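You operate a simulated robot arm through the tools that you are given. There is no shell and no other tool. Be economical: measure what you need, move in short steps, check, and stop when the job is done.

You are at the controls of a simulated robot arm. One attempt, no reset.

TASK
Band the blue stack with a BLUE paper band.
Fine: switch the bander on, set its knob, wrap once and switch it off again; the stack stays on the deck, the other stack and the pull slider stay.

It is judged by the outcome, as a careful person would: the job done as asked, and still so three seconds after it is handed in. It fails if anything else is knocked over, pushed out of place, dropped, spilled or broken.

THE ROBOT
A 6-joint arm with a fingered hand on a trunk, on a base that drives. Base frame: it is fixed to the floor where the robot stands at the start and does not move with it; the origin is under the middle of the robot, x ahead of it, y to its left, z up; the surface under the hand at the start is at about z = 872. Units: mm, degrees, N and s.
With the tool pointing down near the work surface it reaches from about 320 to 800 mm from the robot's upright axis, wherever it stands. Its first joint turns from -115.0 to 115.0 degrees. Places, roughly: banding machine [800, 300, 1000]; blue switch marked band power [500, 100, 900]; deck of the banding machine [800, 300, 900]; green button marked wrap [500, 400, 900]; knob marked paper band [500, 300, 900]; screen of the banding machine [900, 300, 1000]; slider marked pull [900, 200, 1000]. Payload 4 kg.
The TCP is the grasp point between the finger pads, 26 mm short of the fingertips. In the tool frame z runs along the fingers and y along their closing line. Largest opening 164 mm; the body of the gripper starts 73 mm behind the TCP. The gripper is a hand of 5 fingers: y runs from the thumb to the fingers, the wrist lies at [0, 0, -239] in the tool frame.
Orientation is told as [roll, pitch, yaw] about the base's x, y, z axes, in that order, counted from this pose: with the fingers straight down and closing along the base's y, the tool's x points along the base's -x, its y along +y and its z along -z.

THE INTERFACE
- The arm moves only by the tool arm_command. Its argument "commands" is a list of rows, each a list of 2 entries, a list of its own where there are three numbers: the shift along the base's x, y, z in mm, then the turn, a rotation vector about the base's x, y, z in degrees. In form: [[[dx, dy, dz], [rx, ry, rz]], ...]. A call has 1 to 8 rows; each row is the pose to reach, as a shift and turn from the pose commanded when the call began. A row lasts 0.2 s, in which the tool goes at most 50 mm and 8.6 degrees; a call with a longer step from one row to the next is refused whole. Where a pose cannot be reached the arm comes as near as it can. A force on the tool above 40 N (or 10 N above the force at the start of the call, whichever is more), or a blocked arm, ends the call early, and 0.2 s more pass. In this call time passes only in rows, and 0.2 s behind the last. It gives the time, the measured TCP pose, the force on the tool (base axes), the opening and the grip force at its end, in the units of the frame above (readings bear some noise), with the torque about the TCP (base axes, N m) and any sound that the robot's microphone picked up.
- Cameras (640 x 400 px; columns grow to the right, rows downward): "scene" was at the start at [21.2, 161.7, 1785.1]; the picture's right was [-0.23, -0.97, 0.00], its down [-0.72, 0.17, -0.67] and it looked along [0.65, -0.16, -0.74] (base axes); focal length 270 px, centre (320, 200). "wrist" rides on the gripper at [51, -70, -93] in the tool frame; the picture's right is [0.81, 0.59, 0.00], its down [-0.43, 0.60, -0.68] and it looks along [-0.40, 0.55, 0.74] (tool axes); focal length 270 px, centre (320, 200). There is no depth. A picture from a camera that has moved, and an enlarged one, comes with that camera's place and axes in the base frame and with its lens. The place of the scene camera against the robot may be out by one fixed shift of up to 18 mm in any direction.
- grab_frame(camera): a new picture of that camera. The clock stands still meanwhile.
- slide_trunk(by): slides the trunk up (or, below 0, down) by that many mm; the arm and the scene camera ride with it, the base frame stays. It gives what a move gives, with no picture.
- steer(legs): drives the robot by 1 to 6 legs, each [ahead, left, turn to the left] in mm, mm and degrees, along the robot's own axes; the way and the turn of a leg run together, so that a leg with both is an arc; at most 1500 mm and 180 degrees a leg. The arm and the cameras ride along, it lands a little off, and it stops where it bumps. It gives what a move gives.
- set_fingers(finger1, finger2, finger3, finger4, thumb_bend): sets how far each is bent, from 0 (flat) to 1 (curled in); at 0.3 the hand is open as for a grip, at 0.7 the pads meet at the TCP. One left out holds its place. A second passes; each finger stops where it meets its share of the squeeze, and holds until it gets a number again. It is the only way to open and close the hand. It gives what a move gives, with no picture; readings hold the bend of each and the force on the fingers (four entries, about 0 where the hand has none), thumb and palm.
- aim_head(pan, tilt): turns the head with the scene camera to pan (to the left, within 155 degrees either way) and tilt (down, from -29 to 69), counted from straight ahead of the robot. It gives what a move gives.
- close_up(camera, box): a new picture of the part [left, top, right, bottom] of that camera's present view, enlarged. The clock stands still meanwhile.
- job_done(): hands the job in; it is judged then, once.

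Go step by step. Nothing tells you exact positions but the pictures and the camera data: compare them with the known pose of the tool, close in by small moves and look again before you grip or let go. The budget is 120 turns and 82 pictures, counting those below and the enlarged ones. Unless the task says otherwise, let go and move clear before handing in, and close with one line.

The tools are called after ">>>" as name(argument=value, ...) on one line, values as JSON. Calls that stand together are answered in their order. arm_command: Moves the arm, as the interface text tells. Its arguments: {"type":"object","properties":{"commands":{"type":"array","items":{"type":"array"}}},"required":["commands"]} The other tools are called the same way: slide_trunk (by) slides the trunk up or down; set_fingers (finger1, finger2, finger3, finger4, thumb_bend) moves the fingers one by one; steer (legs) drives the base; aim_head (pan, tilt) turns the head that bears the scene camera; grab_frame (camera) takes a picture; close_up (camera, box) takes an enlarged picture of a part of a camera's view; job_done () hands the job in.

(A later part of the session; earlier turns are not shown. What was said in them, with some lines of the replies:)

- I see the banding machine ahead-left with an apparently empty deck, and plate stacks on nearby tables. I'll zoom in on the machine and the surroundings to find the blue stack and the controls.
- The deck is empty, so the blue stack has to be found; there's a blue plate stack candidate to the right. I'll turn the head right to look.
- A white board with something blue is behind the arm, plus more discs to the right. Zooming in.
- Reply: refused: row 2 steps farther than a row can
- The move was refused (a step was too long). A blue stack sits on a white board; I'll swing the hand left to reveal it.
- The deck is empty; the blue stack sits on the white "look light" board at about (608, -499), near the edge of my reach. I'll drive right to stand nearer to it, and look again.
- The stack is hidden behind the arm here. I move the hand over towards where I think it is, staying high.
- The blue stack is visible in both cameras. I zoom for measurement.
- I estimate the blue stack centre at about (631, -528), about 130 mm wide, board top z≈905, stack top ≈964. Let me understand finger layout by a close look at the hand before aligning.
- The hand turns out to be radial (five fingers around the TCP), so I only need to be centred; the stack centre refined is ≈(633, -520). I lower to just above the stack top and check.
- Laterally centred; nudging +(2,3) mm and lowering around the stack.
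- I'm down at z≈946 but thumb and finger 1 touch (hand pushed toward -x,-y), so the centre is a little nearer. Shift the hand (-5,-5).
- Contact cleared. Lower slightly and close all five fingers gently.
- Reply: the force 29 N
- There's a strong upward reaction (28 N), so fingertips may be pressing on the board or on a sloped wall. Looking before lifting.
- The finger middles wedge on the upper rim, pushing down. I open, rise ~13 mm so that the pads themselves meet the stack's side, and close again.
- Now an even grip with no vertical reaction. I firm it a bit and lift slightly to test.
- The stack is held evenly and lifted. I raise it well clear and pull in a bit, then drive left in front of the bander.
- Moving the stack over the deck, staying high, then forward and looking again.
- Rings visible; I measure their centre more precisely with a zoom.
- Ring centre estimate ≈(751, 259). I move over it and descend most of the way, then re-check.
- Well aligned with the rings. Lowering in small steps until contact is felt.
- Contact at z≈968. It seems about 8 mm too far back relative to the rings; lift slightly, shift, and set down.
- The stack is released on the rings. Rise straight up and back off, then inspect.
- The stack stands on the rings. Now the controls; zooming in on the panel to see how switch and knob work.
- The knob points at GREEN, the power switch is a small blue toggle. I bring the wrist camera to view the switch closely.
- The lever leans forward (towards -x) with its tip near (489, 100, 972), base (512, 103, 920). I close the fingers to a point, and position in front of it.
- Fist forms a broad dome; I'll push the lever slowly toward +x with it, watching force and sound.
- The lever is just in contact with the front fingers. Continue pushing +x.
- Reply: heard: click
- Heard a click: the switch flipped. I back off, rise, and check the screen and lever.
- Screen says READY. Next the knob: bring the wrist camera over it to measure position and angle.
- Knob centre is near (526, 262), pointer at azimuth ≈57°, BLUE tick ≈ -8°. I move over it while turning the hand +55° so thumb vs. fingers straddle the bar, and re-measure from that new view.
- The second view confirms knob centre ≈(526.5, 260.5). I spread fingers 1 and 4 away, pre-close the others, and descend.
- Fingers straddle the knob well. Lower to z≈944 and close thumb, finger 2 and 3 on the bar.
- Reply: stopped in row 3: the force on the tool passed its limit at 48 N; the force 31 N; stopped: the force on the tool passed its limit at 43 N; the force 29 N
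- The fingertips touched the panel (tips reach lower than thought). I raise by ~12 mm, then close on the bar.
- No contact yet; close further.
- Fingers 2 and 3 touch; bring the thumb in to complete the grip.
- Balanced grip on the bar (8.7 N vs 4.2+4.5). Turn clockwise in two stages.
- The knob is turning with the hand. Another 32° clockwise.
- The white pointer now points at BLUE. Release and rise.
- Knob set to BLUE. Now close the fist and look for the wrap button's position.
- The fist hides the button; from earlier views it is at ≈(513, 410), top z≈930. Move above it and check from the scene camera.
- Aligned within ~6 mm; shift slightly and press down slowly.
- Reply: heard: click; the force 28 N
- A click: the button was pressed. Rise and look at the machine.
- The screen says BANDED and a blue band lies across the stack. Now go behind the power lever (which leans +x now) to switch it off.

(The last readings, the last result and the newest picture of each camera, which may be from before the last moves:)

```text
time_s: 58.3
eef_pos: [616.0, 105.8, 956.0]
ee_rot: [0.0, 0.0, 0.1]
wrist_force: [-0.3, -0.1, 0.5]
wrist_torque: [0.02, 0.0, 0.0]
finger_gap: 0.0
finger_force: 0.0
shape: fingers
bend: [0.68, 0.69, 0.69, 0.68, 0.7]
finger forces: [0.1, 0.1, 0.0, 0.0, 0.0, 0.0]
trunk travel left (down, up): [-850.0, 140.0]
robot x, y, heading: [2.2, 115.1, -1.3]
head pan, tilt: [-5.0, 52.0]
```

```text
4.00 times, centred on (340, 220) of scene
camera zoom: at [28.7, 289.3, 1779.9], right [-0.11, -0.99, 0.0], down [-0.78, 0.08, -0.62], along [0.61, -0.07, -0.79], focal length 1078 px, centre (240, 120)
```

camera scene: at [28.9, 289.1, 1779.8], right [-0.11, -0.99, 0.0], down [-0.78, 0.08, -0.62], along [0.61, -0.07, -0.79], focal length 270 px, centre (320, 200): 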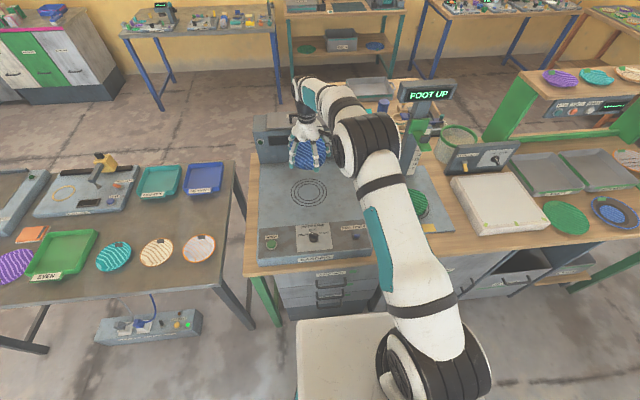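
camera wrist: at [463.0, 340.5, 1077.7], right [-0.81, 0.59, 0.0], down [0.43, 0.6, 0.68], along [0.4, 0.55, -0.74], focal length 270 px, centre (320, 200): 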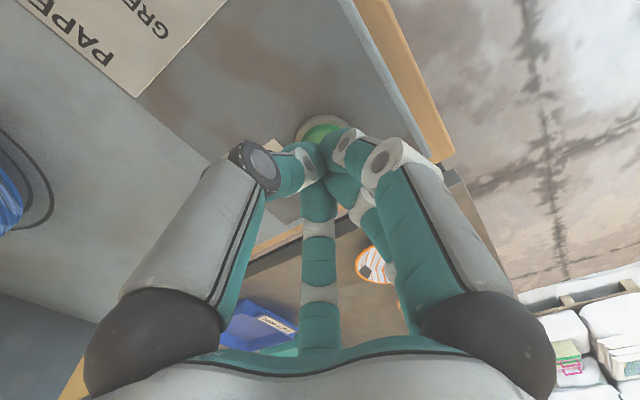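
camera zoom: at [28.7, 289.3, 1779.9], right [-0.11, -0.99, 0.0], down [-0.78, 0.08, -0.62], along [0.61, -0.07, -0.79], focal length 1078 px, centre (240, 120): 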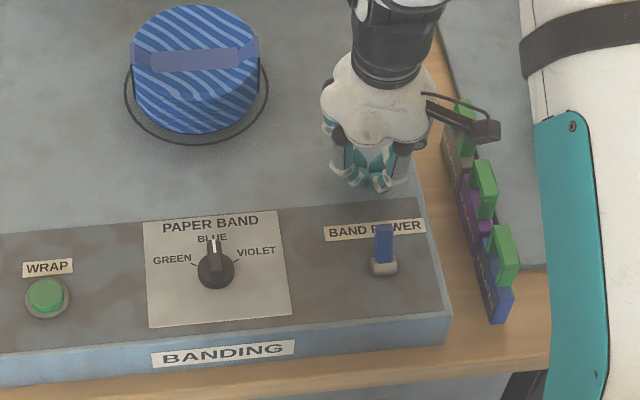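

The blue band lies over the stack; the hand is behind the lever. Pull toward -x.

>>> arm_command(commands=[[[-25, -4, 0], [0, 0, 0]], [[-45, -4, 0], [0, 0, 0]], [[-60, -4, 0], [0, 0, 0]], [[-70, -4, 0], [0, 0, 0]], [[-78, -4, 0], [0, 0, 0]], [[-86, -4, 0], [0, 0, 0]], [[-93, -4, 0], [0, 0, 0]], [[-100, -4, 0], [0, 0, 0]]])

>>> close_up(camera="scene", box=[240, 110, 400, 270])

```text
time_s: 60.1
eef_pos: [517.8, 102.0, 958.9]
ee_rot: [0.0, -0.4, 0.0]
wrist_force: [22.6, -3.7, 3.8]
wrist_torque: [-0.09, -0.2, -0.21]
finger_gap: 0.0
finger_force: 13.4
shape: fingers
bend: [0.68, 0.7, 0.66, 0.68, 0.7]
finger forces: [0.0, 27.5, 0.1, 0.0, 0.0, 0.1]
trunk travel left (down, up): [-850.0, 140.0]
robot x, y, heading: [5.9, 116.5, -1.1]
head pan, tilt: [-5.0, 52.0]
heard: click
```

```text
2.50 times, centred on (320, 190) of scene
camera zoom: at [32.3, 288.5, 1779.9], right [-0.11, -0.99, 0.0], down [-0.78, 0.08, -0.61], along [0.61, -0.07, -0.79], focal length 674 px, centre (320, 225)
```

zoom: 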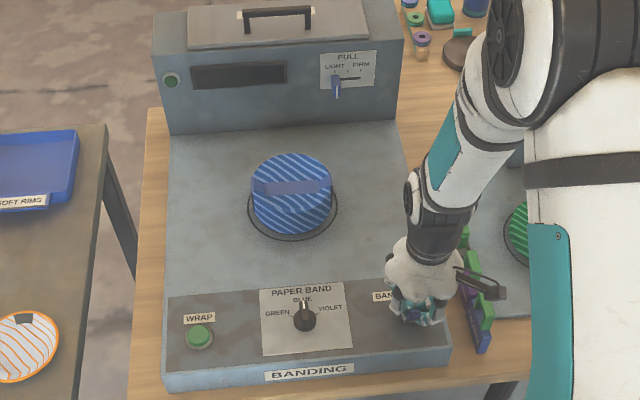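

Click, and the screen and lamp are dark: it is off. Back away (+x first), rise, retract, and take a final look.

>>> arm_command(commands=[[[20, 2, 0], [0, 0, 0]], [[30, 2, 35], [0, 0, 0]], [[30, 2, 80], [0, 0, 0]], [[30, 2, 125], [0, 0, 0]], [[0, 0, 160], [0, 0, 0]], [[-40, -10, 170], [0, 0, 0]], [[-85, -20, 170], [0, 0, 0]]])

>>> grab_frame(camera="scene")

>>> close_up(camera="scene", box=[240, 110, 400, 270])

```text
time_s: 61.7
eef_pos: [427.0, 79.8, 1129.3]
ee_rot: [0.0, -0.2, 0.0]
wrist_force: [-0.2, -0.2, 0.2]
wrist_torque: [0.04, -0.05, 0.0]
finger_gap: 0.0
finger_force: 0.0
shape: fingers
bend: [0.67, 0.7, 0.68, 0.68, 0.7]
finger forces: [0.0, 0.0, 0.0, 0.0, 0.0, 0.0]
trunk travel left (down, up): [-850.0, 140.0]
robot x, y, heading: [6.9, 113.3, -1.1]
head pan, tilt: [-5.0, 52.0]
```

```text
12 pictures are left
camera scene: at [26.0, 289.2, 1779.8], right [-0.11, -0.99, 0.0], down [-0.78, 0.08, -0.62], along [0.61, -0.07, -0.79], focal length 270 px, centre (320, 200)
```

scene: 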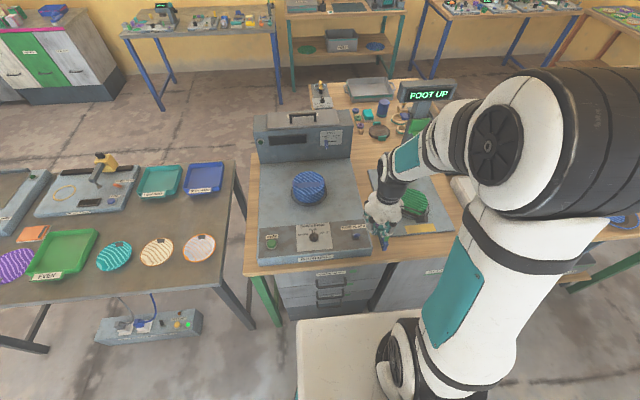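

```text
2.50 times, centred on (320, 190) of scene
camera zoom: at [26.0, 289.2, 1779.8], right [-0.11, -0.99, 0.0], down [-0.78, 0.08, -0.62], along [0.61, -0.07, -0.79], focal length 674 px, centre (320, 225)
```

zoom: 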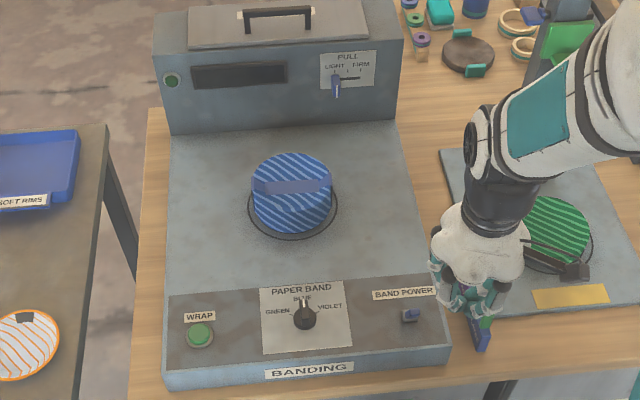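

The blue stack stands banded in blue on the deck, the power lever is back to off, the screen is dark, and the pull slider and green stack have not moved. Handing in.

>>> job_done()

```text
The job is handed in.
```

The blue stack is on the bander's deck with a blue paper band around it. I wrapped once and switched the machine off again; the green stack and the pull slider were not touched.
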